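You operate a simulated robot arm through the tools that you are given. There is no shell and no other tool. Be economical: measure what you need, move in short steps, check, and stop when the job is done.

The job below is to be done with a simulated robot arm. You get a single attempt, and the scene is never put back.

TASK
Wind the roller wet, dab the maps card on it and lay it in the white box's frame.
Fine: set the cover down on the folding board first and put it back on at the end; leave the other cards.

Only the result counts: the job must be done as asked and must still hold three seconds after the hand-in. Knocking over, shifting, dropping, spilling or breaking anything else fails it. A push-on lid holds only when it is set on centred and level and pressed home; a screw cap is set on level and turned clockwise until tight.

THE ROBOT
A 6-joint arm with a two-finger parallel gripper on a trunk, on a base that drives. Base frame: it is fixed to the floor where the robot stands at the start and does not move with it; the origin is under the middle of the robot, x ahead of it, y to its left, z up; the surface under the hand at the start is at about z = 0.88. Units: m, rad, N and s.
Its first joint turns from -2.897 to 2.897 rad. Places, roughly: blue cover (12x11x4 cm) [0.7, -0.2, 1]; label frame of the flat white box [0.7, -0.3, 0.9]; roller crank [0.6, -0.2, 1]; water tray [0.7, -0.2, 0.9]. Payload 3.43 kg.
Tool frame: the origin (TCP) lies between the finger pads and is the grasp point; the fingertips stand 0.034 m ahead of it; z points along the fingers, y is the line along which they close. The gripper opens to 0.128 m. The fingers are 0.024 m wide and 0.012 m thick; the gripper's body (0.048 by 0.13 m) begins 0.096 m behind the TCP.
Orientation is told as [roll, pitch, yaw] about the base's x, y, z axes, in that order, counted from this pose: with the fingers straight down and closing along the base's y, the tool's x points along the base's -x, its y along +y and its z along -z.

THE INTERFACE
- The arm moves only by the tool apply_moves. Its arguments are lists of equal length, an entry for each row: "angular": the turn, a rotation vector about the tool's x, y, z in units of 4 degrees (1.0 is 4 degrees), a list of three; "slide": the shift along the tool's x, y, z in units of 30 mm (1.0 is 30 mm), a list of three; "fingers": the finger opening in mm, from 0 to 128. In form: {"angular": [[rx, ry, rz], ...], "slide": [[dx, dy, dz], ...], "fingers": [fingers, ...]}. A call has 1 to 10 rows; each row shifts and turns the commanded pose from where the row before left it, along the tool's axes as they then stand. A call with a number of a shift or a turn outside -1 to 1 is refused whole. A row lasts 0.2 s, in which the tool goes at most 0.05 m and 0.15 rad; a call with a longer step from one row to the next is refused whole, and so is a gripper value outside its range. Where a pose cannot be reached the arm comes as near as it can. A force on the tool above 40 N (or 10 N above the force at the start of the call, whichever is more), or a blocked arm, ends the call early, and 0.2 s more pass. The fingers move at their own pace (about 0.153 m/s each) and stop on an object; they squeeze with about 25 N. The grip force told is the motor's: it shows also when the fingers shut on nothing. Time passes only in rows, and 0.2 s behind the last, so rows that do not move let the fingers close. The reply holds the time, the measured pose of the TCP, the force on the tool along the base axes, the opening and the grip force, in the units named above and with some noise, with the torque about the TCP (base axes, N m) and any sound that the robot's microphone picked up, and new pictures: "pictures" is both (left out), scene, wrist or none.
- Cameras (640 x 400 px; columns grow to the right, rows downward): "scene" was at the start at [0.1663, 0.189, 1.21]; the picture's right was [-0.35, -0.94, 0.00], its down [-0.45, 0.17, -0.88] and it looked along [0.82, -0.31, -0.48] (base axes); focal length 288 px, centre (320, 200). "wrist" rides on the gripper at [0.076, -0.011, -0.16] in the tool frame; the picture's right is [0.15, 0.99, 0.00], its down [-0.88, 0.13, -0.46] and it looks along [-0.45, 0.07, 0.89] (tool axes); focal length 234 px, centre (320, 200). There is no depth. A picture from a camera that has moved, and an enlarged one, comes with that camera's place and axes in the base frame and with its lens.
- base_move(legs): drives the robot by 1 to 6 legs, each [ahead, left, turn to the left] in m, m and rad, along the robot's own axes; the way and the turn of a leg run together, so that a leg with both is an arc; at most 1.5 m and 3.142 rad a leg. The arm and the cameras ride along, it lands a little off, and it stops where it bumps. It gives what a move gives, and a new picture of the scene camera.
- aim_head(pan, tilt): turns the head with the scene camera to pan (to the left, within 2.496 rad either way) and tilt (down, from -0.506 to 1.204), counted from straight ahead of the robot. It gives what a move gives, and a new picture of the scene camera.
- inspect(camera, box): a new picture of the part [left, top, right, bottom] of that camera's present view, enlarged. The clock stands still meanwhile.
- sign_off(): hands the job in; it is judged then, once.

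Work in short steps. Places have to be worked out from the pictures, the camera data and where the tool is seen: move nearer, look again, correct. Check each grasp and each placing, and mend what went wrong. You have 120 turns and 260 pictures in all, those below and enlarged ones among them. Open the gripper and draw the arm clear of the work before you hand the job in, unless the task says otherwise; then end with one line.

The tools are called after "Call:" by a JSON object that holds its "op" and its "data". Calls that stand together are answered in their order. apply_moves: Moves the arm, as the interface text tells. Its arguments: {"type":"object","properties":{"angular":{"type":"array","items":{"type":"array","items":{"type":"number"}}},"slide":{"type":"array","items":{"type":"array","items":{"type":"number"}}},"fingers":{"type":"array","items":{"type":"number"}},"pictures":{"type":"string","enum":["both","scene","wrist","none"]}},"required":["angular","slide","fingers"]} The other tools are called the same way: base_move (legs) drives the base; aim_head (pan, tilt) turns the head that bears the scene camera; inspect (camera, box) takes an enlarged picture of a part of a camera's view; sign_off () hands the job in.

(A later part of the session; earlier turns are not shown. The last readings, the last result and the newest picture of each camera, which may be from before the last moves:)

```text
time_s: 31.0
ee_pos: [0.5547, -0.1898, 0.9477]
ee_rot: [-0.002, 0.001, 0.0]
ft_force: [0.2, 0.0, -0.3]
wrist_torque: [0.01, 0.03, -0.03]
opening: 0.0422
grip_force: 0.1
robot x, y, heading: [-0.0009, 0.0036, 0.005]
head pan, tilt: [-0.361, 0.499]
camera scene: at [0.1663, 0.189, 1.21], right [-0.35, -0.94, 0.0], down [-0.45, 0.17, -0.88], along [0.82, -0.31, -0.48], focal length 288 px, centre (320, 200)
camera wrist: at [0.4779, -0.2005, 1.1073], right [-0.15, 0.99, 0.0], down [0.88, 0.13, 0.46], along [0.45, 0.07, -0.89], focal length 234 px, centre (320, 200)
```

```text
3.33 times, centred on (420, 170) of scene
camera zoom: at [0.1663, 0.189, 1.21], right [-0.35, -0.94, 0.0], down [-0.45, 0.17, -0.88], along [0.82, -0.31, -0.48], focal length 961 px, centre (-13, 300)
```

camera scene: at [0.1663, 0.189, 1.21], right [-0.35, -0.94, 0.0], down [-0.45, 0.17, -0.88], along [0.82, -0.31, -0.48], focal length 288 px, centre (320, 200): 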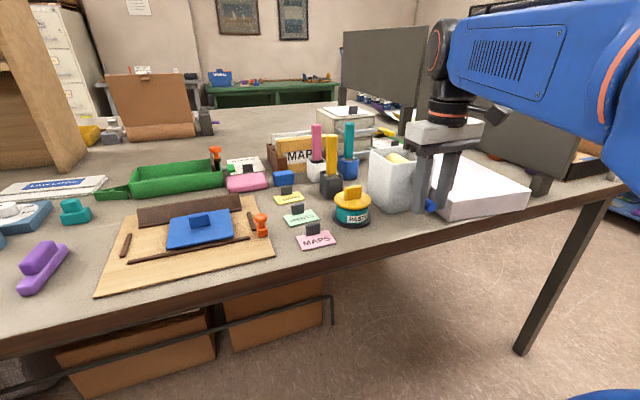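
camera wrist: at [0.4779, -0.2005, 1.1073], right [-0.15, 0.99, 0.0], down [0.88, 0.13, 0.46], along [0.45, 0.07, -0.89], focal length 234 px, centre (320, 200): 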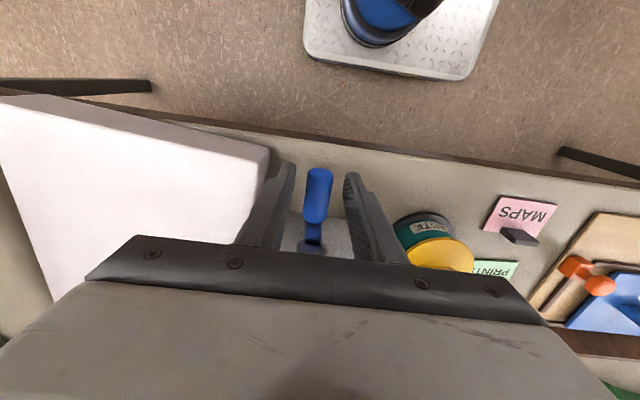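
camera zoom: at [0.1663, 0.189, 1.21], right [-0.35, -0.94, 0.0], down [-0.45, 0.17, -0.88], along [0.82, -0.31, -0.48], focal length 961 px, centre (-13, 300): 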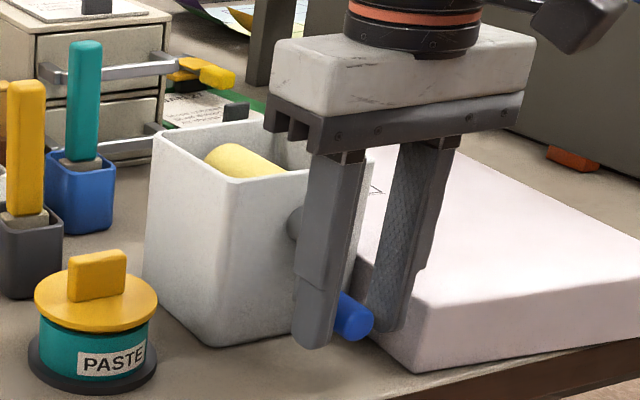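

The handle is between the fingers, so I close on it.

Call:
{"op": "apply_moves", "data": {"angular": [[0, 0, 0], [0, 0, 0], [0, 0, 0]], "slide": [[0, 0, 0], [0, 0, 0], [0, 0, 0]], "fingers": [20, 0, 0], "pictures": "wrist"}}

```text
time_s: 31.8
ee_pos: [0.553, -0.1882, 0.9461]
ee_rot: [0.001, 0.0, -0.001]
ft_force: [-1.1, 0.8, -4.1]
wrist_torque: [0.0, -0.17, -0.3]
opening: 0.0208
grip_force: 44.6
robot x, y, heading: [-0.0024, 0.0012, -0.0]
head pan, tilt: [-0.361, 0.499]
camera wrist: at [0.478, -0.2006, 1.1073], right [-0.15, 0.99, 0.0], down [0.88, 0.13, 0.46], along [0.45, 0.07, -0.89], focal length 234 px, centre (320, 200)
```

wrist: 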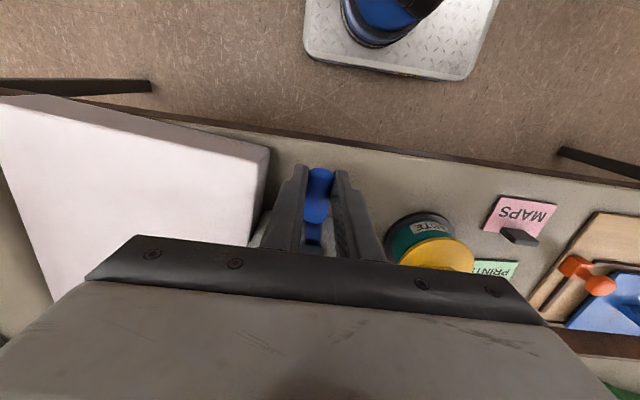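

The handle is held (21 mm). I start cranking toward +y in small arcs and check the force.

Call:
{"op": "apply_moves", "data": {"angular": [[0, 0, 0], [0, 0, 0], [0, 0, 0]], "slide": [[0, 0.462, -0.081], [0, 0.406, -0.234], [0, 0.301, -0.359]], "fingers": [0, 0, 0]}}

Call:
{"op": "inspect", "data": {"camera": "scene", "box": [360, 110, 480, 230]}}

```text
time_s: 32.6
ee_pos: [0.5539, -0.1529, 0.9701]
ee_rot: [-0.003, -0.001, -0.002]
ft_force: [1.1, -0.6, -1.0]
wrist_torque: [-0.01, -0.06, 0.3]
opening: 0.0212
grip_force: 44.6
robot x, y, heading: [0.0018, 0.001, 0.005]
head pan, tilt: [-0.361, 0.499]
camera scene: at [0.1664, 0.1891, 1.21], right [-0.35, -0.94, 0.0], down [-0.45, 0.17, -0.88], along [0.82, -0.31, -0.48], focal length 288 px, centre (320, 200)
camera wrist: at [0.4777, -0.1652, 1.129], right [-0.15, 0.99, 0.0], down [0.88, 0.13, 0.46], along [0.45, 0.07, -0.89], focal length 234 px, centre (320, 200)
```

scene: 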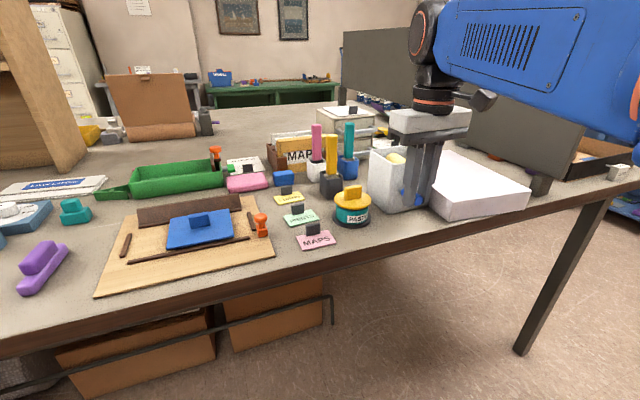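
wrist: 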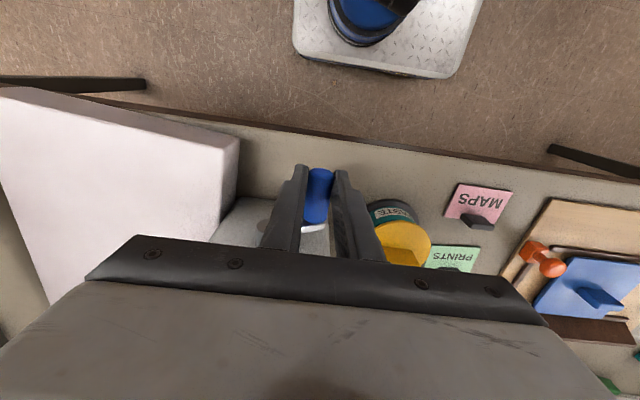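

```text
3.33 times, centred on (420, 170) of scene
camera zoom: at [0.1664, 0.1891, 1.21], right [-0.35, -0.94, 0.0], down [-0.45, 0.17, -0.88], along [0.82, -0.31, -0.48], focal length 961 px, centre (-13, 300)
```

zoom: 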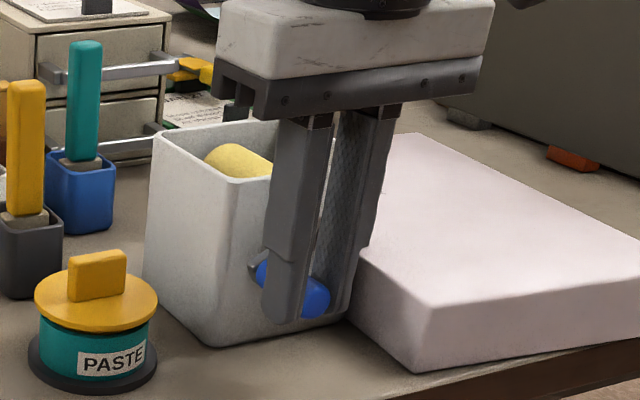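

The crank follows with low force, so I continue over the top.

Call:
{"op": "apply_moves", "data": {"angular": [[0, 0, 0], [0, 0, 0], [0, 0, 0], [0, 0, 0], [0, 0, 0], [0, 0, 0]], "slide": [[0, 0.16, -0.441], [0, 0, -0.469], [0, -0.16, -0.441], [0, -0.301, -0.359], [0, -0.406, -0.234], [0, -0.462, -0.081]], "fingers": [0, 0, 0, 0, 0, 0], "pictures": "none"}}

Call:
{"op": "inspect", "data": {"camera": "scene", "box": [360, 90, 480, 210]}}

```text
time_s: 34.0
ee_pos: [0.5532, -0.1873, 1.0289]
ee_rot: [-0.001, -0.005, 0.0]
ft_force: [-5.3, 2.2, 33.0]
wrist_torque: [0.07, 0.06, 0.01]
opening: 0.0207
grip_force: 44.8
robot x, y, heading: [-0.0016, 0.0024, 0.001]
head pan, tilt: [-0.361, 0.499]
```

```text
3.33 times, centred on (420, 150) of scene
camera zoom: at [0.1652, 0.1898, 1.2101], right [-0.35, -0.94, 0.0], down [-0.45, 0.17, -0.88], along [0.82, -0.31, -0.48], focal length 961 px, centre (-13, 367)
```

zoom: 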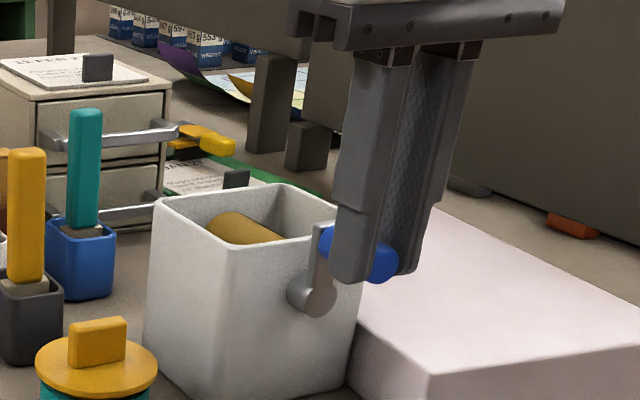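

The roller has darkened, so it is getting wet. 33 N upward on the tool at the top means the true radius is slightly bigger, so I nudge up to relieve it.

Call:
{"op": "apply_moves", "data": {"angular": [[0, 0, 0], [0, 0, 0]], "slide": [[0, 0, -0.06], [0, 0, -0.04]], "fingers": [0, 0], "pictures": "none"}}

```text
time_s: 34.6
ee_pos: [0.553, -0.1879, 1.0298]
ee_rot: [0.0, 0.003, 0.001]
ft_force: [-19.3, -0.5, -18.0]
wrist_torque: [0.0, -0.32, 0.0]
opening: 0.0202
grip_force: 44.7
robot x, y, heading: [-0.001, 0.0007, 0.003]
head pan, tilt: [-0.361, 0.499]
```

Now there is a slight overshoot (-18 N). I come back about 1 mm and complete the lower half of the turn.

Call:
{"op": "apply_moves", "data": {"angular": [[0, 0, 0], [0, 0, 0], [0, 0, 0], [0, 0, 0], [0, 0, 0], [0, 0, 0]], "slide": [[0, 0, 0.035], [0, -0.473, 0.083], [0, -0.416, 0.24], [0, -0.309, 0.368], [0, -0.164, 0.452], [0, 0, 0.481]], "fingers": [0, 0, 0, 0, 0, 0], "pictures": "none"}}

Call:
{"op": "inspect", "data": {"camera": "scene", "box": [360, 90, 480, 210]}}

```text
time_s: 36.0
ee_pos: [0.5531, -0.2294, 0.983]
ee_rot: [0.0, 0.0, 0.0]
ft_force: [-3.1, -12.3, -2.2]
wrist_torque: [-0.3, 0.12, -0.06]
opening: 0.0202
grip_force: 44.8
robot x, y, heading: [-0.0001, 0.001, 0.0]
head pan, tilt: [-0.361, 0.499]
```

```text
3.33 times, centred on (420, 150) of scene
camera zoom: at [0.1663, 0.1884, 1.2101], right [-0.35, -0.94, 0.0], down [-0.45, 0.17, -0.88], along [0.82, -0.31, -0.48], focal length 961 px, centre (-13, 367)
```

zoom: 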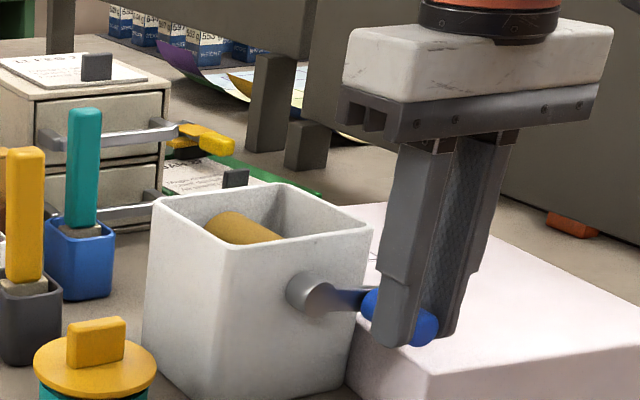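

The crank has followed and the arm is clear of the flat box. I finish this turn back to the bottom.

Call:
{"op": "apply_moves", "data": {"angular": [[0, 0, 0], [0, 0, 0], [0, 0, 0], [0, 0, 0]], "slide": [[0, 0.164, 0.44], [0, 0.309, 0.35], [0, 0.416, 0.23], [0, 0.473, 0.08]], "fingers": [0, 0, 0, 0], "pictures": "none"}}

Call:
{"op": "inspect", "data": {"camera": "scene", "box": [360, 90, 480, 210]}}

```text
time_s: 36.6
ee_pos: [0.5526, -0.2189, 0.9643]
ee_rot: [-0.008, -0.007, -0.001]
ft_force: [-3.5, -12.0, 8.9]
wrist_torque: [-0.66, -0.05, 0.12]
opening: 0.0205
grip_force: 44.9
robot x, y, heading: [0.0013, 0.0012, 0.001]
head pan, tilt: [-0.361, 0.499]
stopped in row 3: the force on the tool passed its limit at 60 N (the readings are from after the stop); the commanded pose is now the measured one
```

```text
3.33 times, centred on (420, 150) of scene
camera zoom: at [0.1661, 0.1883, 1.2101], right [-0.35, -0.94, 0.0], down [-0.45, 0.17, -0.88], along [0.82, -0.31, -0.48], focal length 961 px, centre (-13, 367)
```

zoom: 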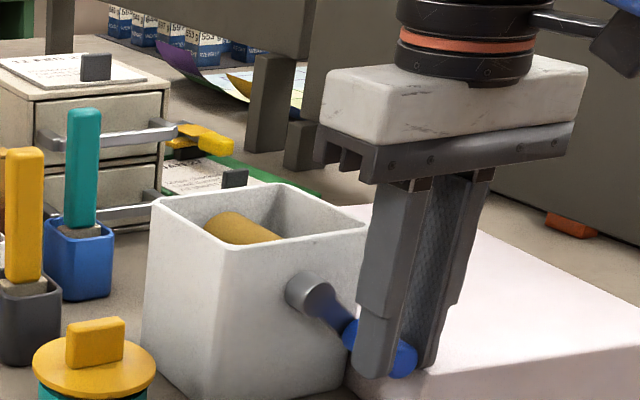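

The stop came from an accumulated phase error (commanding inside the circle). I refit the circle as centre (-0.188, 0.9877) with R about 41 mm, and continue in corrected steps from the measured point.

Call:
{"op": "apply_moves", "data": {"angular": [[0, 0, 0], [0, 0, 0]], "slide": [[0, 0.163, 0.253], [0, 0.183, 0.15]], "fingers": [0, 0]}}

Call:
{"op": "inspect", "data": {"camera": "scene", "box": [360, 110, 480, 230]}}

```text
time_s: 36.9
ee_pos: [0.553, -0.2189, 0.9639]
ee_rot: [-0.017, -0.01, -0.004]
ft_force: [-7.1, -6.4, 13.7]
wrist_torque: [-0.58, 0.3, 0.19]
opening: 0.0206
grip_force: 45.5
robot x, y, heading: [0.0017, -0.0002, -0.0]
head pan, tilt: [-0.361, 0.499]
stopped in row 1: the force on the tool passed its limit at 55 N (the readings are from after the stop); the commanded pose is now the measured one
camera scene: at [0.1659, 0.1883, 1.2101], right [-0.35, -0.94, 0.0], down [-0.45, 0.17, -0.88], along [0.82, -0.31, -0.48], focal length 288 px, centre (320, 200)
camera wrist: at [0.4761, -0.228, 1.1231], right [-0.14, 0.99, -0.02], down [0.88, 0.13, 0.46], along [0.46, 0.05, -0.89], focal length 234 px, centre (320, 200)
```

scene: 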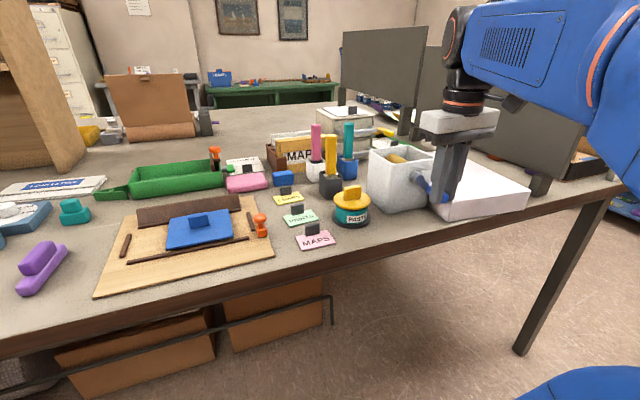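
wrist: 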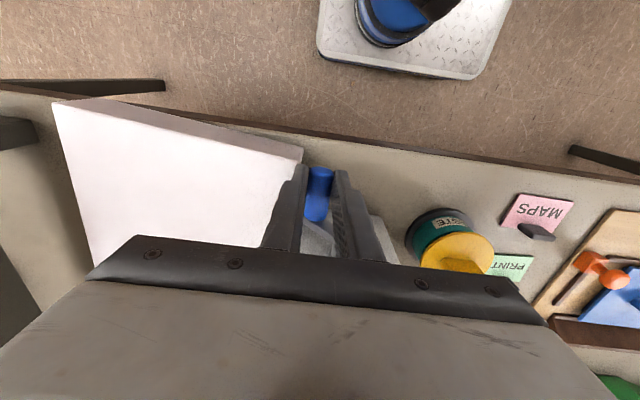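

```text
3.33 times, centred on (420, 170) of scene
camera zoom: at [0.1659, 0.1883, 1.2101], right [-0.35, -0.94, 0.0], down [-0.45, 0.17, -0.88], along [0.82, -0.31, -0.48], focal length 961 px, centre (-13, 300)
```

zoom: 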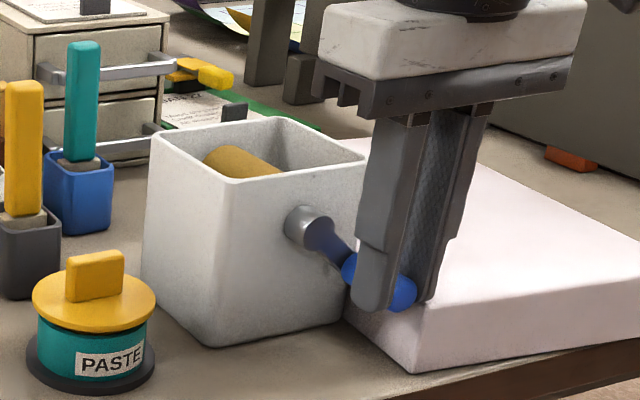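

The left fingertip (about z 0.93) is resting on the flat box's top edge, which blocks this quadrant. I back up along the arc, level the tool, then regrip the handle higher so the tips clear the box.

Call:
{"op": "apply_moves", "data": {"angular": [[-0.12, 0.07, 0], [-0.12, 0.07, 0]], "slide": [[0, -0.19, -0.143], [0, -0.117, -0.29]], "fingers": [0, 0], "pictures": "none"}}

```text
time_s: 37.5
ee_pos: [0.5544, -0.2275, 0.9761]
ee_rot: [0.005, 0.0, -0.002]
ft_force: [-12.7, 11.6, 3.6]
wrist_torque: [0.31, -0.81, 0.09]
opening: 0.0204
grip_force: 45.2
robot x, y, heading: [-0.0004, 0.0028, 0.001]
head pan, tilt: [-0.361, 0.499]
```

I open a few mm, slide the grip 12 mm higher and close again.

Call:
{"op": "apply_moves", "data": {"angular": [[0, 0, 0], [0, 0, 0], [0, 0, 0], [0, 0, 0], [0, 0, 0]], "slide": [[0, 0, 0], [0, 0, -0.2], [0, 0, -0.2], [0, 0, 0], [0, 0, 0]], "fingers": [27, 27, 27, 0, 0]}}

Call:
{"op": "inspect", "data": {"camera": "scene", "box": [360, 110, 480, 230]}}

```text
time_s: 38.7
ee_pos: [0.5532, -0.2287, 0.988]
ee_rot: [0.002, 0.0, -0.001]
ft_force: [5.1, 9.2, 3.1]
wrist_torque: [0.37, -0.23, 0.15]
opening: 0.0207
grip_force: 44.8
robot x, y, heading: [0.0026, -0.0029, -0.001]
head pan, tilt: [-0.361, 0.499]
camera scene: at [0.1666, 0.189, 1.2099], right [-0.35, -0.94, 0.0], down [-0.45, 0.17, -0.88], along [0.82, -0.31, -0.48], focal length 288 px, centre (320, 200)
camera wrist: at [0.4785, -0.2392, 1.1478], right [-0.14, 0.99, 0.0], down [0.88, 0.13, 0.46], along [0.45, 0.07, -0.89], focal length 234 px, centre (320, 200)
```

scene: 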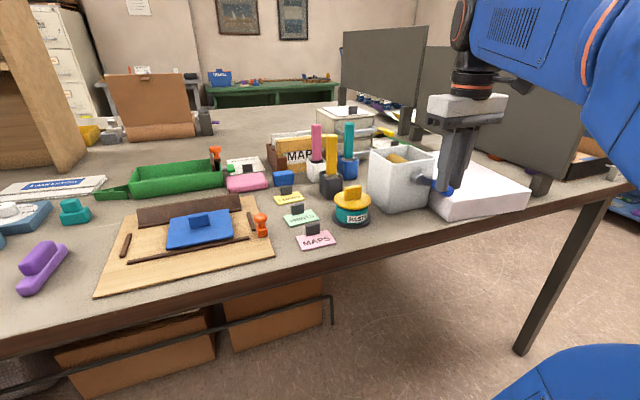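
wrist: 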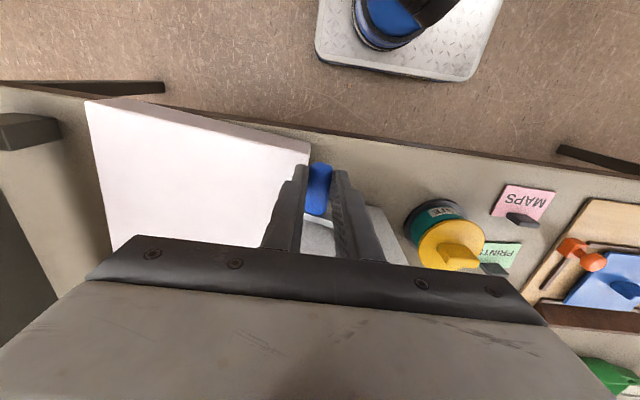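

```text
3.33 times, centred on (420, 170) of scene
camera zoom: at [0.1666, 0.189, 1.2099], right [-0.35, -0.94, 0.0], down [-0.45, 0.17, -0.88], along [0.82, -0.31, -0.48], focal length 961 px, centre (-13, 300)
```

zoom: 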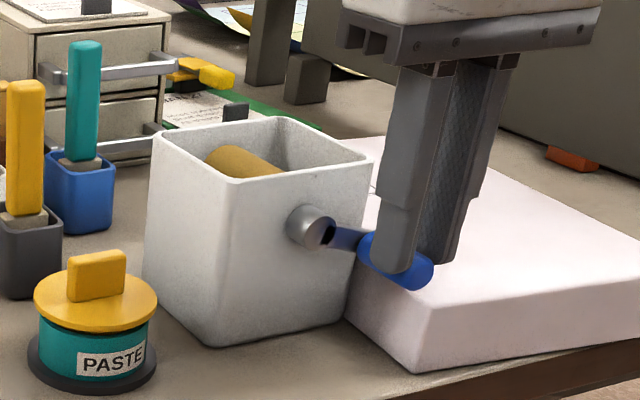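

The handle is now held by the fingertips with more clearance. I finish the lower quadrant in 15° steps.

Call:
{"op": "apply_moves", "data": {"angular": [[0, 0, 0], [0, 0, 0], [0, 0, 0], [0, 0, 0], [0, 0, 0]], "slide": [[0, 0.157, 0.303], [0, 0.22, 0.287], [0, 0.287, 0.22], [0, 0.333, 0.14], [0, 0.36, 0.047]], "fingers": [0, 0, 0, 0, 0], "pictures": "none"}}

Call:
{"op": "inspect", "data": {"camera": "scene", "box": [360, 110, 480, 230]}}

```text
time_s: 39.9
ee_pos: [0.5535, -0.1862, 0.9591]
ee_rot: [0.003, -0.001, -0.002]
ft_force: [1.2, -3.3, 32.9]
wrist_torque: [-0.09, -0.2, 0.14]
opening: 0.0208
grip_force: 45.0
robot x, y, heading: [-0.0017, -0.0028, -0.002]
head pan, tilt: [-0.361, 0.499]
```

```text
3.33 times, centred on (420, 170) of scene
camera zoom: at [0.1659, 0.1885, 1.2101], right [-0.35, -0.94, 0.0], down [-0.45, 0.17, -0.88], along [0.82, -0.31, -0.48], focal length 961 px, centre (-13, 300)
```

zoom: 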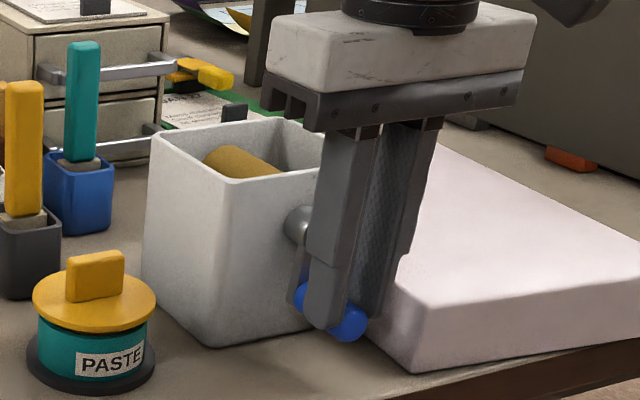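

One full turn is complete. I relieve the 33 N, then run a second turn with the fitted radius.

Call:
{"op": "apply_moves", "data": {"angular": [[0, 0, 0], [0, 0, 0], [0, 0, 0], [0, 0, 0], [0, 0, 0], [0, 0, 0], [0, 0, 0], [0, 0, 0], [0, 0, 0], [0, 0, 0]], "slide": [[0, 0, -0.06], [0, 0.47, -0.083], [0, 0.413, -0.238], [0, 0.306, -0.365], [0, 0.163, -0.449], [0, 0, -0.477], [0, -0.163, -0.449], [0, -0.306, -0.365], [0, -0.413, -0.238], [0, -0.47, -0.083]], "fingers": [0, 0, 0, 0, 0, 0, 0, 0, 0, 0], "pictures": "none"}}

```text
time_s: 41.1
ee_pos: [0.5544, -0.1489, 0.989]
ee_rot: [-0.001, -0.001, -0.004]
ft_force: [-3.3, -13.6, 3.7]
wrist_torque: [-0.43, -0.52, 0.34]
opening: 0.0204
grip_force: 45.4
robot x, y, heading: [0.0001, -0.0024, 0.0]
head pan, tilt: [-0.361, 0.499]
stopped in row 5: the force on the tool passed its limit at 47 N (the readings are from after the stop); the commanded pose is now the measured one
```

It stopped at phase ~72° with inward y force, so the true centre is nearer y = -0.189. I continue with corrected steps.

Call:
{"op": "apply_moves", "data": {"angular": [[0, 0, 0], [0, 0, 0], [0, 0, 0], [0, 0, 0], [0, 0, 0], [0, 0, 0]], "slide": [[0, -0.01, -0.423], [0, -0.053, -0.467], [0, -0.237, -0.413], [0, -0.363, -0.303], [0, -0.447, -0.163], [0, -0.237, -0.02]], "fingers": [0, 0, 0, 0, 0, 0], "pictures": "none"}}

Call:
{"op": "inspect", "data": {"camera": "scene", "box": [360, 90, 480, 210]}}

```text
time_s: 42.0
ee_pos: [0.5553, -0.1601, 1.0272]
ee_rot: [-0.003, 0.007, -0.006]
ft_force: [-1.0, -8.5, -9.0]
wrist_torque: [-0.27, -0.7, 0.33]
opening: 0.0206
grip_force: 45.3
robot x, y, heading: [-0.0025, -0.0037, -0.0]
head pan, tilt: [-0.361, 0.499]
stopped in row 4: the force on the tool passed its limit at 42 N (the readings are from after the stop); the commanded pose is now the measured one
```

```text
3.33 times, centred on (420, 150) of scene
camera zoom: at [0.1668, 0.187, 1.2101], right [-0.35, -0.93, 0.0], down [-0.45, 0.17, -0.88], along [0.82, -0.31, -0.48], focal length 961 px, centre (-13, 367)
```

zoom: 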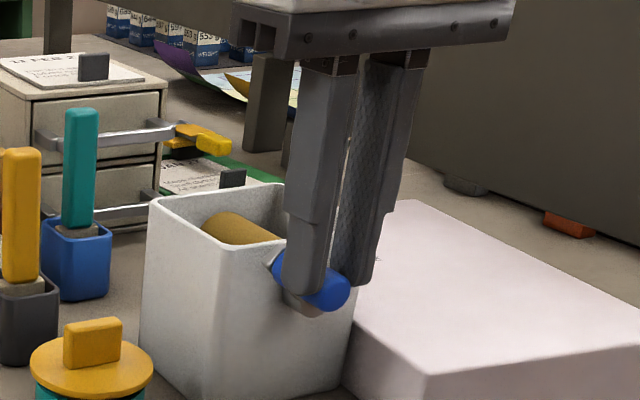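

The roller is uniformly dark after about 1.3 net turns, so it is wet. I release the crank handle and rise.

Call:
{"op": "apply_moves", "data": {"angular": [[0, 0, 0], [0, 0, 0], [0, 0, 0], [0, 0, 0], [0, 0, 0], [0, 0, 0]], "slide": [[0, 0, 0], [0, 0, 0], [0, 0, -0.4], [0, 0, -0.9], [0, 0, -0.9], [0, 0, -0.9]], "fingers": [30, 42, 42, 42, 42, 42]}}

Call:
{"op": "inspect", "data": {"camera": "scene", "box": [360, 110, 480, 230]}}

```text
time_s: 43.4
ee_pos: [0.5527, -0.1619, 1.1217]
ee_rot: [-0.004, 0.005, -0.004]
ft_force: [-0.1, -0.2, 0.1]
wrist_torque: [-0.03, -0.02, 0.01]
opening: 0.0417
grip_force: 0.1
robot x, y, heading: [0.0005, -0.0013, -0.004]
head pan, tilt: [-0.361, 0.499]
camera scene: at [0.1666, 0.1875, 1.21], right [-0.35, -0.93, 0.0], down [-0.45, 0.17, -0.88], along [0.82, -0.31, -0.48], focal length 288 px, centre (320, 200)
camera wrist: at [0.48, -0.1716, 1.2825], right [-0.14, 0.99, 0.0], down [0.88, 0.13, 0.45], along [0.45, 0.06, -0.89], focal length 234 px, centre (320, 200)
```

scene: 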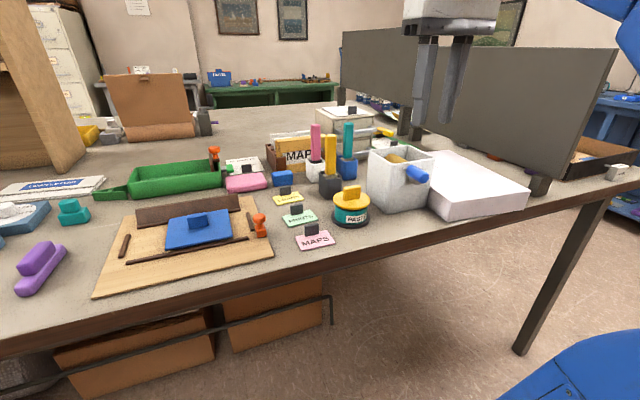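
wrist: 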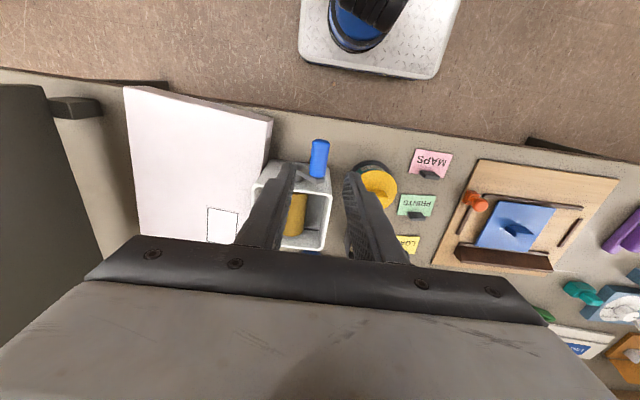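

```text
3.33 times, centred on (420, 170) of scene
camera zoom: at [0.1666, 0.1875, 1.21], right [-0.35, -0.93, 0.0], down [-0.45, 0.17, -0.88], along [0.82, -0.31, -0.48], focal length 961 px, centre (-13, 300)
```

zoom: 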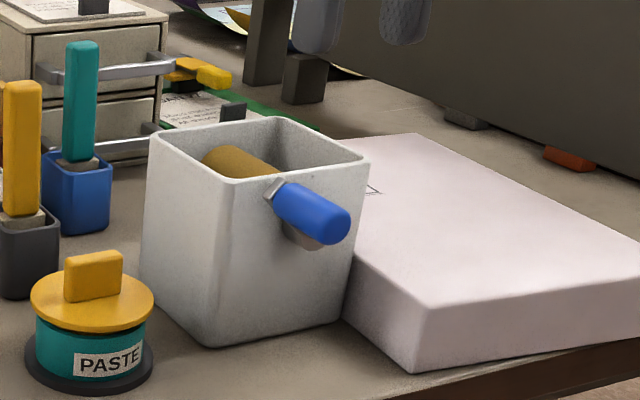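

The crank is free. I look closely at the frame and the maps card from here.

Call:
{"op": "inspect", "data": {"camera": "wrist", "box": [180, 180, 260, 250]}}

Call:
{"op": "inspect", "data": {"camera": "wrist", "box": [380, 130, 480, 200]}}

Call:
{"op": "inspect", "data": {"camera": "scene", "box": [260, 180, 360, 260]}}

```text
5.71 times, centred on (220, 215) of wrist
camera zoom: at [0.48, -0.1716, 1.2825], right [-0.14, 0.99, 0.0], down [0.88, 0.13, 0.45], along [0.45, 0.06, -0.89], focal length 1338 px, centre (891, 114)
```

zoom: 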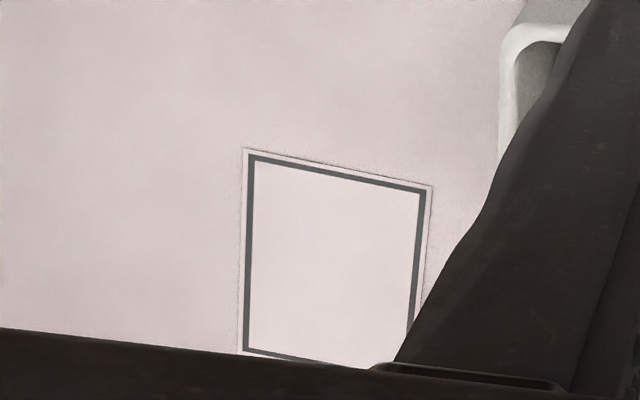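

```text
5.71 times, centred on (430, 165) of wrist
camera zoom: at [0.48, -0.1716, 1.2825], right [-0.14, 0.99, 0.0], down [0.88, 0.13, 0.45], along [0.45, 0.06, -0.89], focal length 1338 px, centre (-309, 400)
```

zoom: 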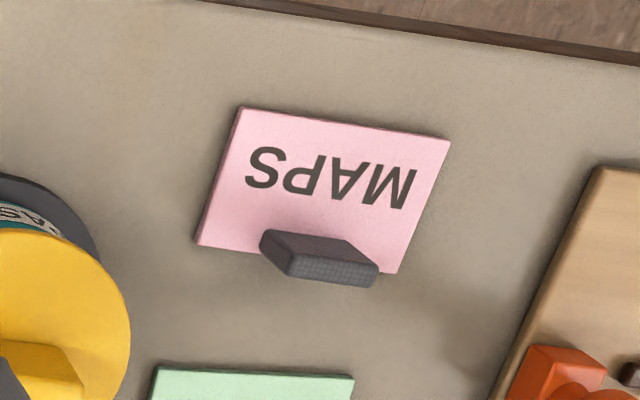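

```text
5.00 times, centred on (310, 220) of scene
camera zoom: at [0.1666, 0.1875, 1.21], right [-0.35, -0.93, 0.0], down [-0.45, 0.17, -0.88], along [0.82, -0.31, -0.48], focal length 1441 px, centre (370, 100)
```

zoom: 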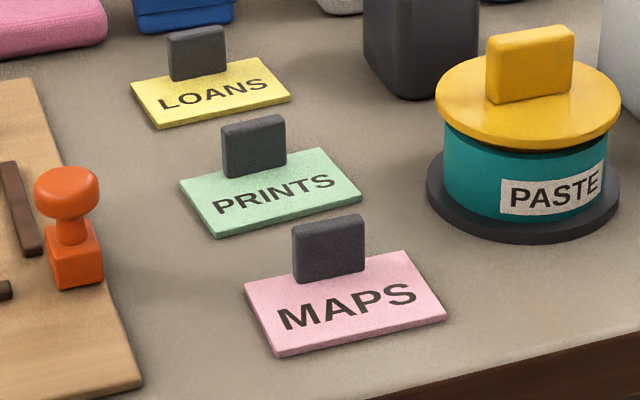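

The maps card is centred at about (0.582, 0.040), with its tab at x ≈ 0.5995, top at about z 0.908. I travel over it and turn to yaw +90.

Call:
{"op": "apply_moves", "data": {"angular": [[-0.06, -0.07, 0], [0, 0, 0], [0, 0, 0], [0, 0, 0], [0, 0, 0], [0, 0, 0], [0, 0, 0], [0, 0, -1], [0, 0, -1], [0, 0, -1]], "slide": [[-0.224, 0.957, 0], [-0.224, 0.957, 0], [-0.224, 0.957, 0], [-0.224, 0.957, 0], [-0.224, 0.957, 0], [-0.224, 0.957, 0], [-0.224, 0.957, 0], [0, 0, 0], [0, 0, 0], [0, 0, 0]], "fingers": [40, 40, 40, 40, 40, 40, 40, 40, 40, 40], "pictures": "none"}}

Call:
{"op": "apply_moves", "data": {"angular": [[0, 0, -1], [0, 0, -1], [0, 0, -1], [0, 0, -1], [0, 0, -1], [0, 0, -1], [0, 0, -1], [0, 0, -1], [0, 0, -1], [0, 0, -1]], "slide": [[0, 0, 0], [0, 0, 0], [0, 0, 0], [0, 0, 0], [0, 0, 0], [0, 0, 0], [0, 0, 0], [0, 0, 0], [0, 0, 0], [0, 0, 0]], "fingers": [40, 40, 40, 40, 40, 40, 40, 40, 40, 40], "pictures": "none"}}

Call:
{"op": "apply_moves", "data": {"angular": [[0, 0, -1], [0, 0, -1], [0, 0, -1], [0, 0, -1], [0, 0, -1], [0, 0, -1], [0, 0, -1], [0, 0, -1], [0, 0, -1], [0, 0, -0.56]], "slide": [[0, 0, 0], [0, 0, 0], [0, 0, 0], [0, 0, 0], [0, 0, 0], [0, 0, 0], [0, 0, 0.9], [0, 0, 0.9], [0, 0, 0.9], [0, 0, 0.5]], "fingers": [40, 40, 40, 40, 40, 40, 40, 40, 40, 40]}}

```text
time_s: 45.6
ee_pos: [0.6035, 0.0403, 1.1218]
ee_rot: [0.001, 0.0, 0.205]
ft_force: [0.4, 0.1, 0.2]
wrist_torque: [0.0, -0.04, 0.0]
opening: 0.0401
grip_force: 0.0
robot x, y, heading: [0.0, -0.0037, -0.003]
head pan, tilt: [-0.361, 0.499]
```

```text
time_s: 47.8
ee_pos: [0.6018, 0.0415, 1.1202]
ee_rot: [0.0, -0.001, 0.902]
ft_force: [0.3, 0.2, 0.3]
wrist_torque: [0.0, 0.03, -0.02]
opening: 0.0401
grip_force: 0.0
robot x, y, heading: [0.0004, -0.0023, 0.001]
head pan, tilt: [-0.361, 0.499]
```

```text
time_s: 50.0
ee_pos: [0.6011, 0.0415, 1.0229]
ee_rot: [0.001, -0.001, 1.573]
ft_force: [0.8, 0.5, 0.4]
wrist_torque: [0.02, 0.02, -0.02]
opening: 0.0399
grip_force: 0.0
robot x, y, heading: [-0.0006, -0.0006, -0.003]
head pan, tilt: [-0.361, 0.499]
camera scene: at [0.1666, 0.1875, 1.21], right [-0.35, -0.93, 0.0], down [-0.45, 0.17, -0.88], along [0.82, -0.31, -0.48], focal length 288 px, centre (320, 200)
camera wrist: at [0.6133, -0.0349, 1.183], right [-0.99, -0.15, 0.0], down [-0.13, 0.88, 0.46], along [-0.07, 0.45, -0.89], focal length 234 px, centre (320, 200)
```

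scene: 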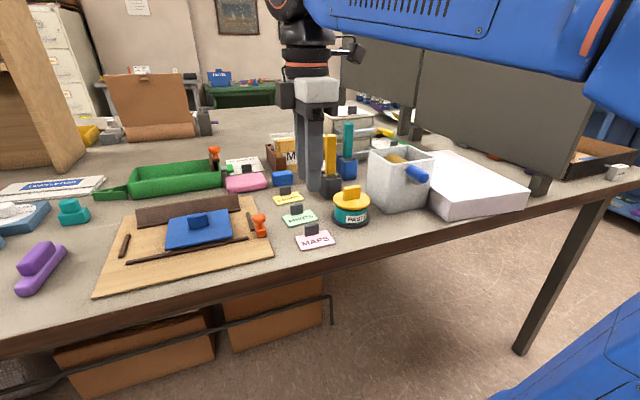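
wrist: 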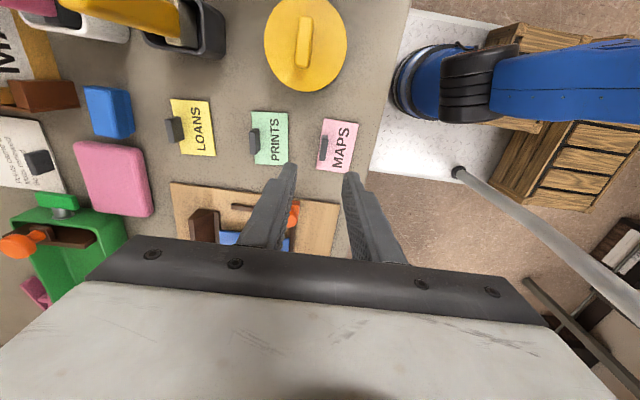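

The tab centre re-measures as about (0.598, 0.036). I make a slight correction and descend close.

Call:
{"op": "apply_moves", "data": {"angular": [[0, 0, 0], [0, 0, 0], [0, 0, 0], [0, 0, 0]], "slide": [[0.13, 0.07, 0.5], [0, 0, 0.8], [0, 0, 0.8], [0, 0, 0.8]], "fingers": [40, 40, 40, 40]}}

Call:
{"op": "inspect", "data": {"camera": "scene", "box": [260, 180, 360, 260]}}

Call:
{"op": "inspect", "data": {"camera": "wrist", "box": [240, 60, 420, 240]}}

```text
time_s: 51.0
ee_pos: [0.5996, 0.0398, 0.9346]
ee_rot: [-0.002, -0.003, 1.569]
ft_force: [0.7, -0.4, -0.3]
wrist_torque: [-0.03, 0.02, -0.02]
opening: 0.04
grip_force: 0.0
robot x, y, heading: [-0.0022, -0.0002, -0.0]
head pan, tilt: [-0.361, 0.499]
camera scene: at [0.1666, 0.1875, 1.21], right [-0.35, -0.93, 0.0], down [-0.45, 0.17, -0.88], along [0.82, -0.31, -0.48], focal length 288 px, centre (320, 200)
camera wrist: at [0.6117, -0.0379, 1.0954], right [-0.99, -0.14, 0.0], down [-0.13, 0.88, 0.46], along [-0.07, 0.45, -0.89], focal length 234 px, centre (320, 200)
```

scene: 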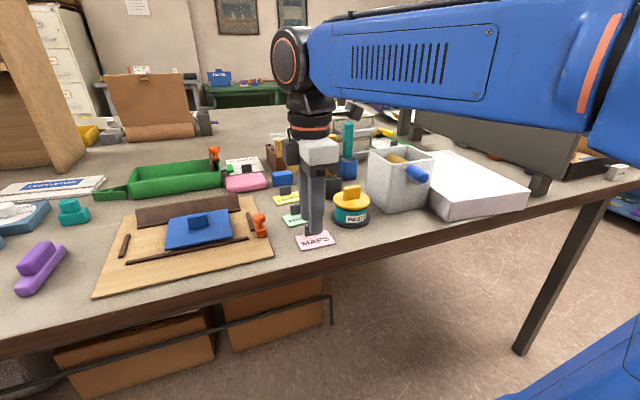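
wrist: 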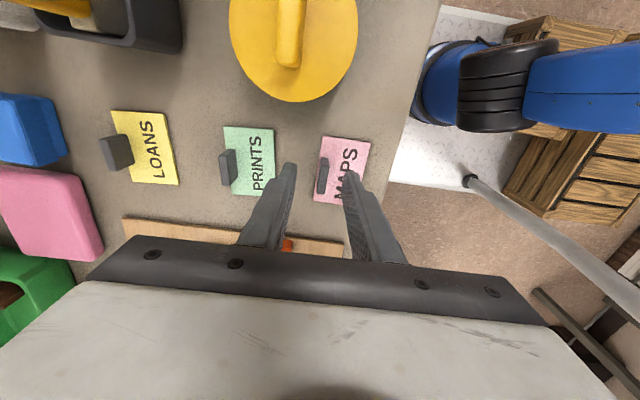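

```text
5.00 times, centred on (310, 220) of scene
camera zoom: at [0.1666, 0.1875, 1.21], right [-0.35, -0.93, 0.0], down [-0.45, 0.17, -0.88], along [0.82, -0.31, -0.48], focal length 1441 px, centre (370, 100)
```

zoom: 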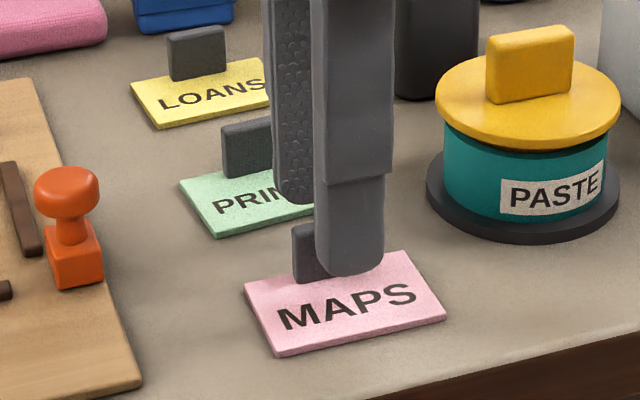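

```text
2.22 times, centred on (330, 150) of wrist
camera zoom: at [0.6117, -0.0379, 1.0954], right [-0.99, -0.14, 0.0], down [-0.13, 0.88, 0.46], along [-0.07, 0.45, -0.89], focal length 520 px, centre (298, 311)
```

zoom: 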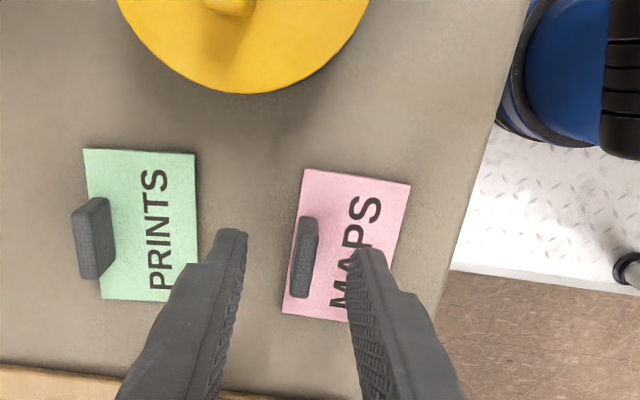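

The fingers straddle the tab. I lower the last centimetre and close.

Call:
{"op": "apply_moves", "data": {"angular": [[0, 0, 0], [0, 0, 0], [0, 0, 0], [0, 0, 0], [0, 0, 0]], "slide": [[0, 0, 0.2], [0, 0, 0.15], [0, 0, 0], [0, 0, 0], [0, 0, 0]], "fingers": [40, 40, 20, 0, 0]}}

Call:
{"op": "inspect", "data": {"camera": "scene", "box": [260, 180, 360, 260]}}

```text
time_s: 52.2
ee_pos: [0.6001, 0.0371, 0.925]
ee_rot: [0.0, -0.001, 1.57]
ft_force: [0.3, -0.3, -0.2]
wrist_torque: [0.0, 0.0, 0.01]
opening: 0.0063
grip_force: 24.9
robot x, y, heading: [0.0004, 0.0013, -0.004]
head pan, tilt: [-0.361, 0.499]
camera scene: at [0.1666, 0.1875, 1.21], right [-0.35, -0.93, 0.0], down [-0.45, 0.17, -0.88], along [0.82, -0.31, -0.48], focal length 288 px, centre (320, 200)
camera wrist: at [0.6128, -0.0381, 1.0855], right [-0.99, -0.14, 0.0], down [-0.13, 0.88, 0.46], along [-0.07, 0.45, -0.89], focal length 234 px, centre (320, 200)
```

scene: 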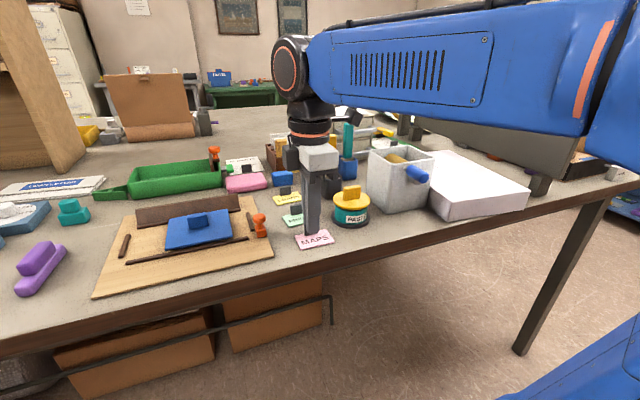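
wrist: 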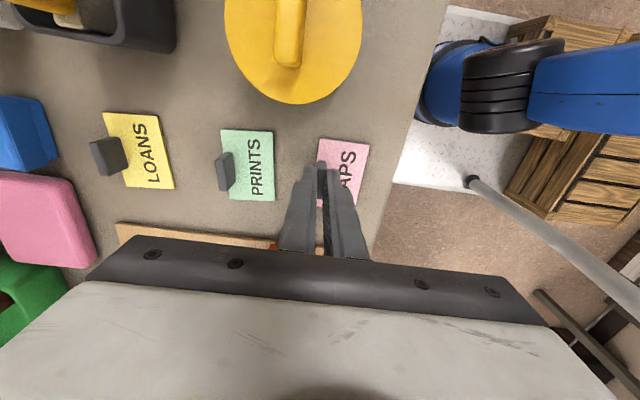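

```text
5.00 times, centred on (310, 220) of scene
camera zoom: at [0.1666, 0.1875, 1.21], right [-0.35, -0.93, 0.0], down [-0.45, 0.17, -0.88], along [0.82, -0.31, -0.48], focal length 1441 px, centre (370, 100)
```

zoom: 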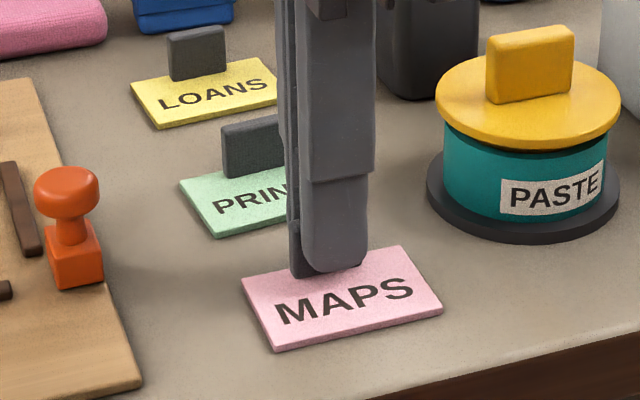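

The tab is held (6 mm). I lift and check that the card comes up level.

Call:
{"op": "apply_moves", "data": {"angular": [[0, 0, 0], [0, 0, 0], [0, 0, 0], [0, 0, 0], [0, 0, 0], [0, 0, 0], [0, 0, 0]], "slide": [[0, 0, -0.2], [0, 0, -0.9], [0, 0, -0.9], [0, 0, -0.9], [0, 0, -0.9], [0, 0, -0.9], [0, 0, -0.9]], "fingers": [0, 0, 0, 0, 0, 0, 0]}}

Call:
{"op": "inspect", "data": {"camera": "scene", "box": [240, 60, 400, 160]}}

```text
time_s: 53.8
ee_pos: [0.6023, 0.0351, 1.0937]
ee_rot: [0.001, -0.002, 1.568]
ft_force: [0.5, 0.4, 0.7]
wrist_torque: [0.01, 0.01, -0.04]
opening: 0.0064
grip_force: 25.0
robot x, y, heading: [-0.0, 0.0001, -0.003]
head pan, tilt: [-0.361, 0.499]
camera scene: at [0.1666, 0.1875, 1.21], right [-0.35, -0.93, 0.0], down [-0.45, 0.17, -0.88], along [0.82, -0.31, -0.48], focal length 288 px, centre (320, 200)
camera wrist: at [0.6135, -0.0425, 1.2545], right [-0.99, -0.14, 0.0], down [-0.13, 0.88, 0.46], along [-0.07, 0.45, -0.89], focal length 234 px, centre (320, 200)
```

scene: 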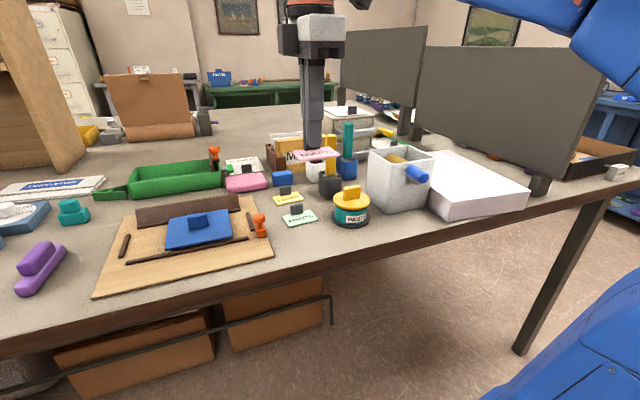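
wrist: 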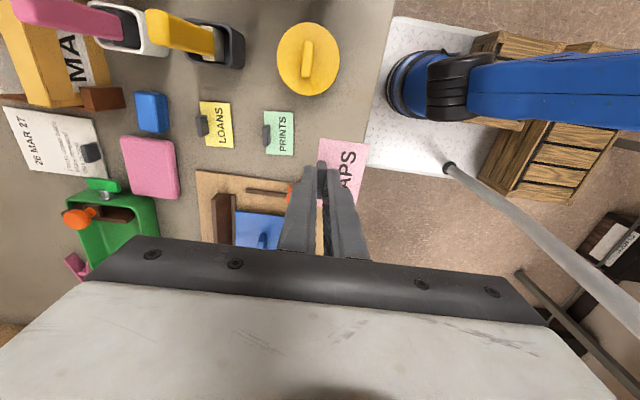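

```text
4.00 times, centred on (320, 110) of scene
camera zoom: at [0.1666, 0.1875, 1.21], right [-0.35, -0.93, 0.0], down [-0.45, 0.17, -0.88], along [0.82, -0.31, -0.48], focal length 1153 px, centre (320, 560)
```

zoom: 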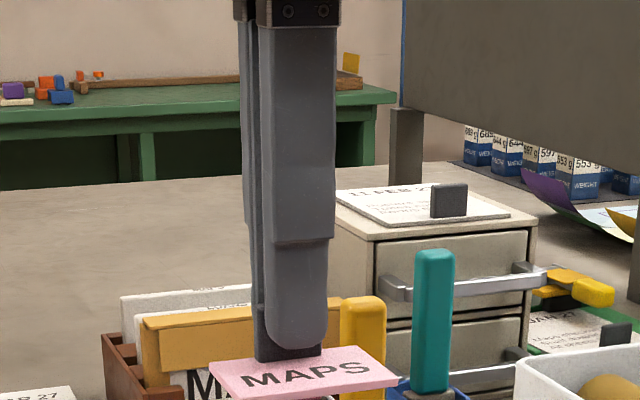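

The card is held level. I carry it over the roller.

Call:
{"op": "apply_moves", "data": {"angular": [[0, 0, 0], [0, 0, 0], [0, 0, 0], [0, 0, 0], [0, 0, 0], [0, 0, 0], [0, 0, 0], [0, 0, 0], [0, 0, 0]], "slide": [[0, 0, -0.8], [0.94, -0.313, 0], [0.94, -0.313, 0], [0.94, -0.313, 0], [0.94, -0.313, 0], [0.94, -0.313, 0], [0.94, -0.313, 0], [0.94, -0.313, 0], [0.94, -0.313, 0]], "fingers": [0, 0, 0, 0, 0, 0, 0, 0, 0]}}

Call:
{"op": "inspect", "data": {"camera": "wrist", "box": [240, 80, 420, 260]}}

Call:
{"op": "inspect", "data": {"camera": "scene", "box": [340, 90, 480, 210]}}

```text
time_s: 55.8
ee_pos: [0.6732, -0.1866, 1.1176]
ee_rot: [0.0, -0.001, 1.569]
ft_force: [0.0, 0.6, -0.1]
wrist_torque: [-0.03, -0.08, 0.03]
opening: 0.0063
grip_force: 24.6
robot x, y, heading: [0.0002, -0.0006, -0.002]
head pan, tilt: [-0.361, 0.499]
camera scene: at [0.1664, 0.1875, 1.21], right [-0.35, -0.94, 0.0], down [-0.45, 0.17, -0.88], along [0.82, -0.31, -0.48], focal length 288 px, centre (320, 200)
camera wrist: at [0.6863, -0.2629, 1.2781], right [-0.99, -0.14, 0.0], down [-0.13, 0.88, 0.46], along [-0.07, 0.45, -0.89], focal length 234 px, centre (320, 200)
```

scene: 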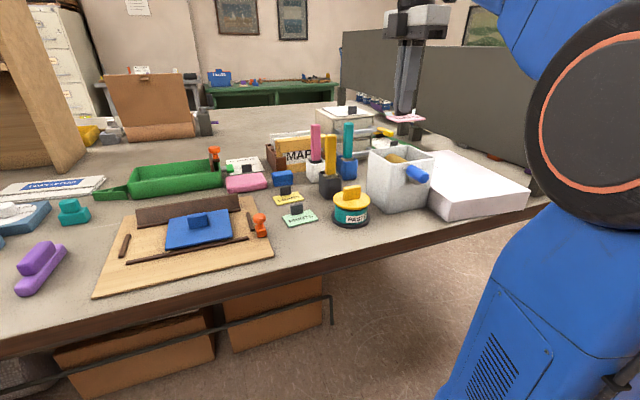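
wrist: 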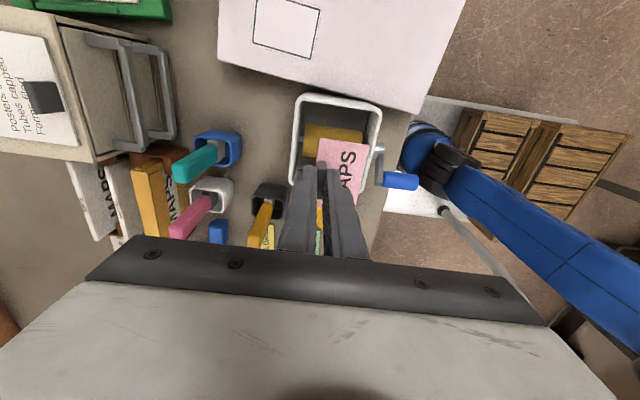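

```text
2.22 times, centred on (330, 170) of wrist
camera zoom: at [0.6863, -0.2629, 1.2781], right [-0.99, -0.14, 0.0], down [-0.13, 0.88, 0.46], along [-0.07, 0.45, -0.89], focal length 520 px, centre (298, 267)
```

zoom: 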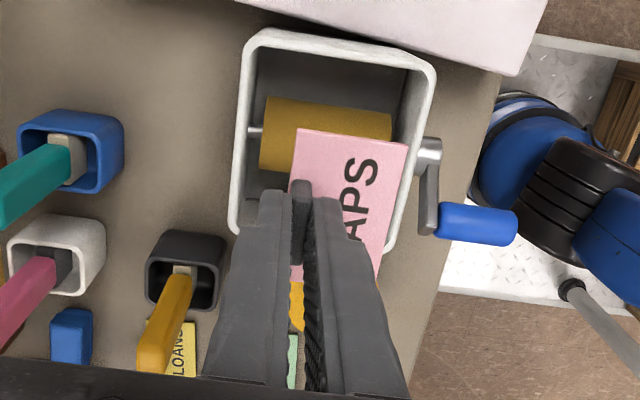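

```text
3.33 times, centred on (410, 150) of scene
camera zoom: at [0.1664, 0.1875, 1.21], right [-0.35, -0.94, 0.0], down [-0.45, 0.17, -0.88], along [0.82, -0.31, -0.48], focal length 961 px, centre (20, 367)
```

zoom: 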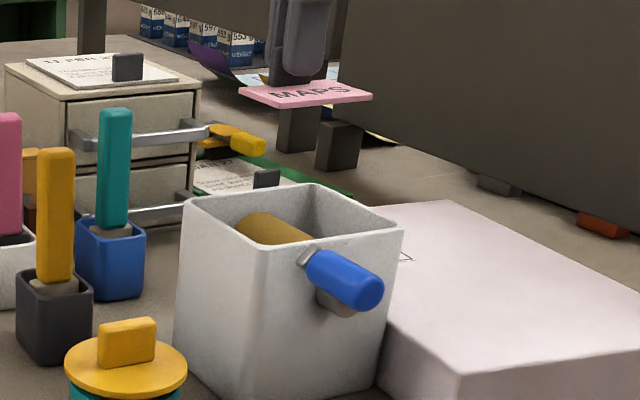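

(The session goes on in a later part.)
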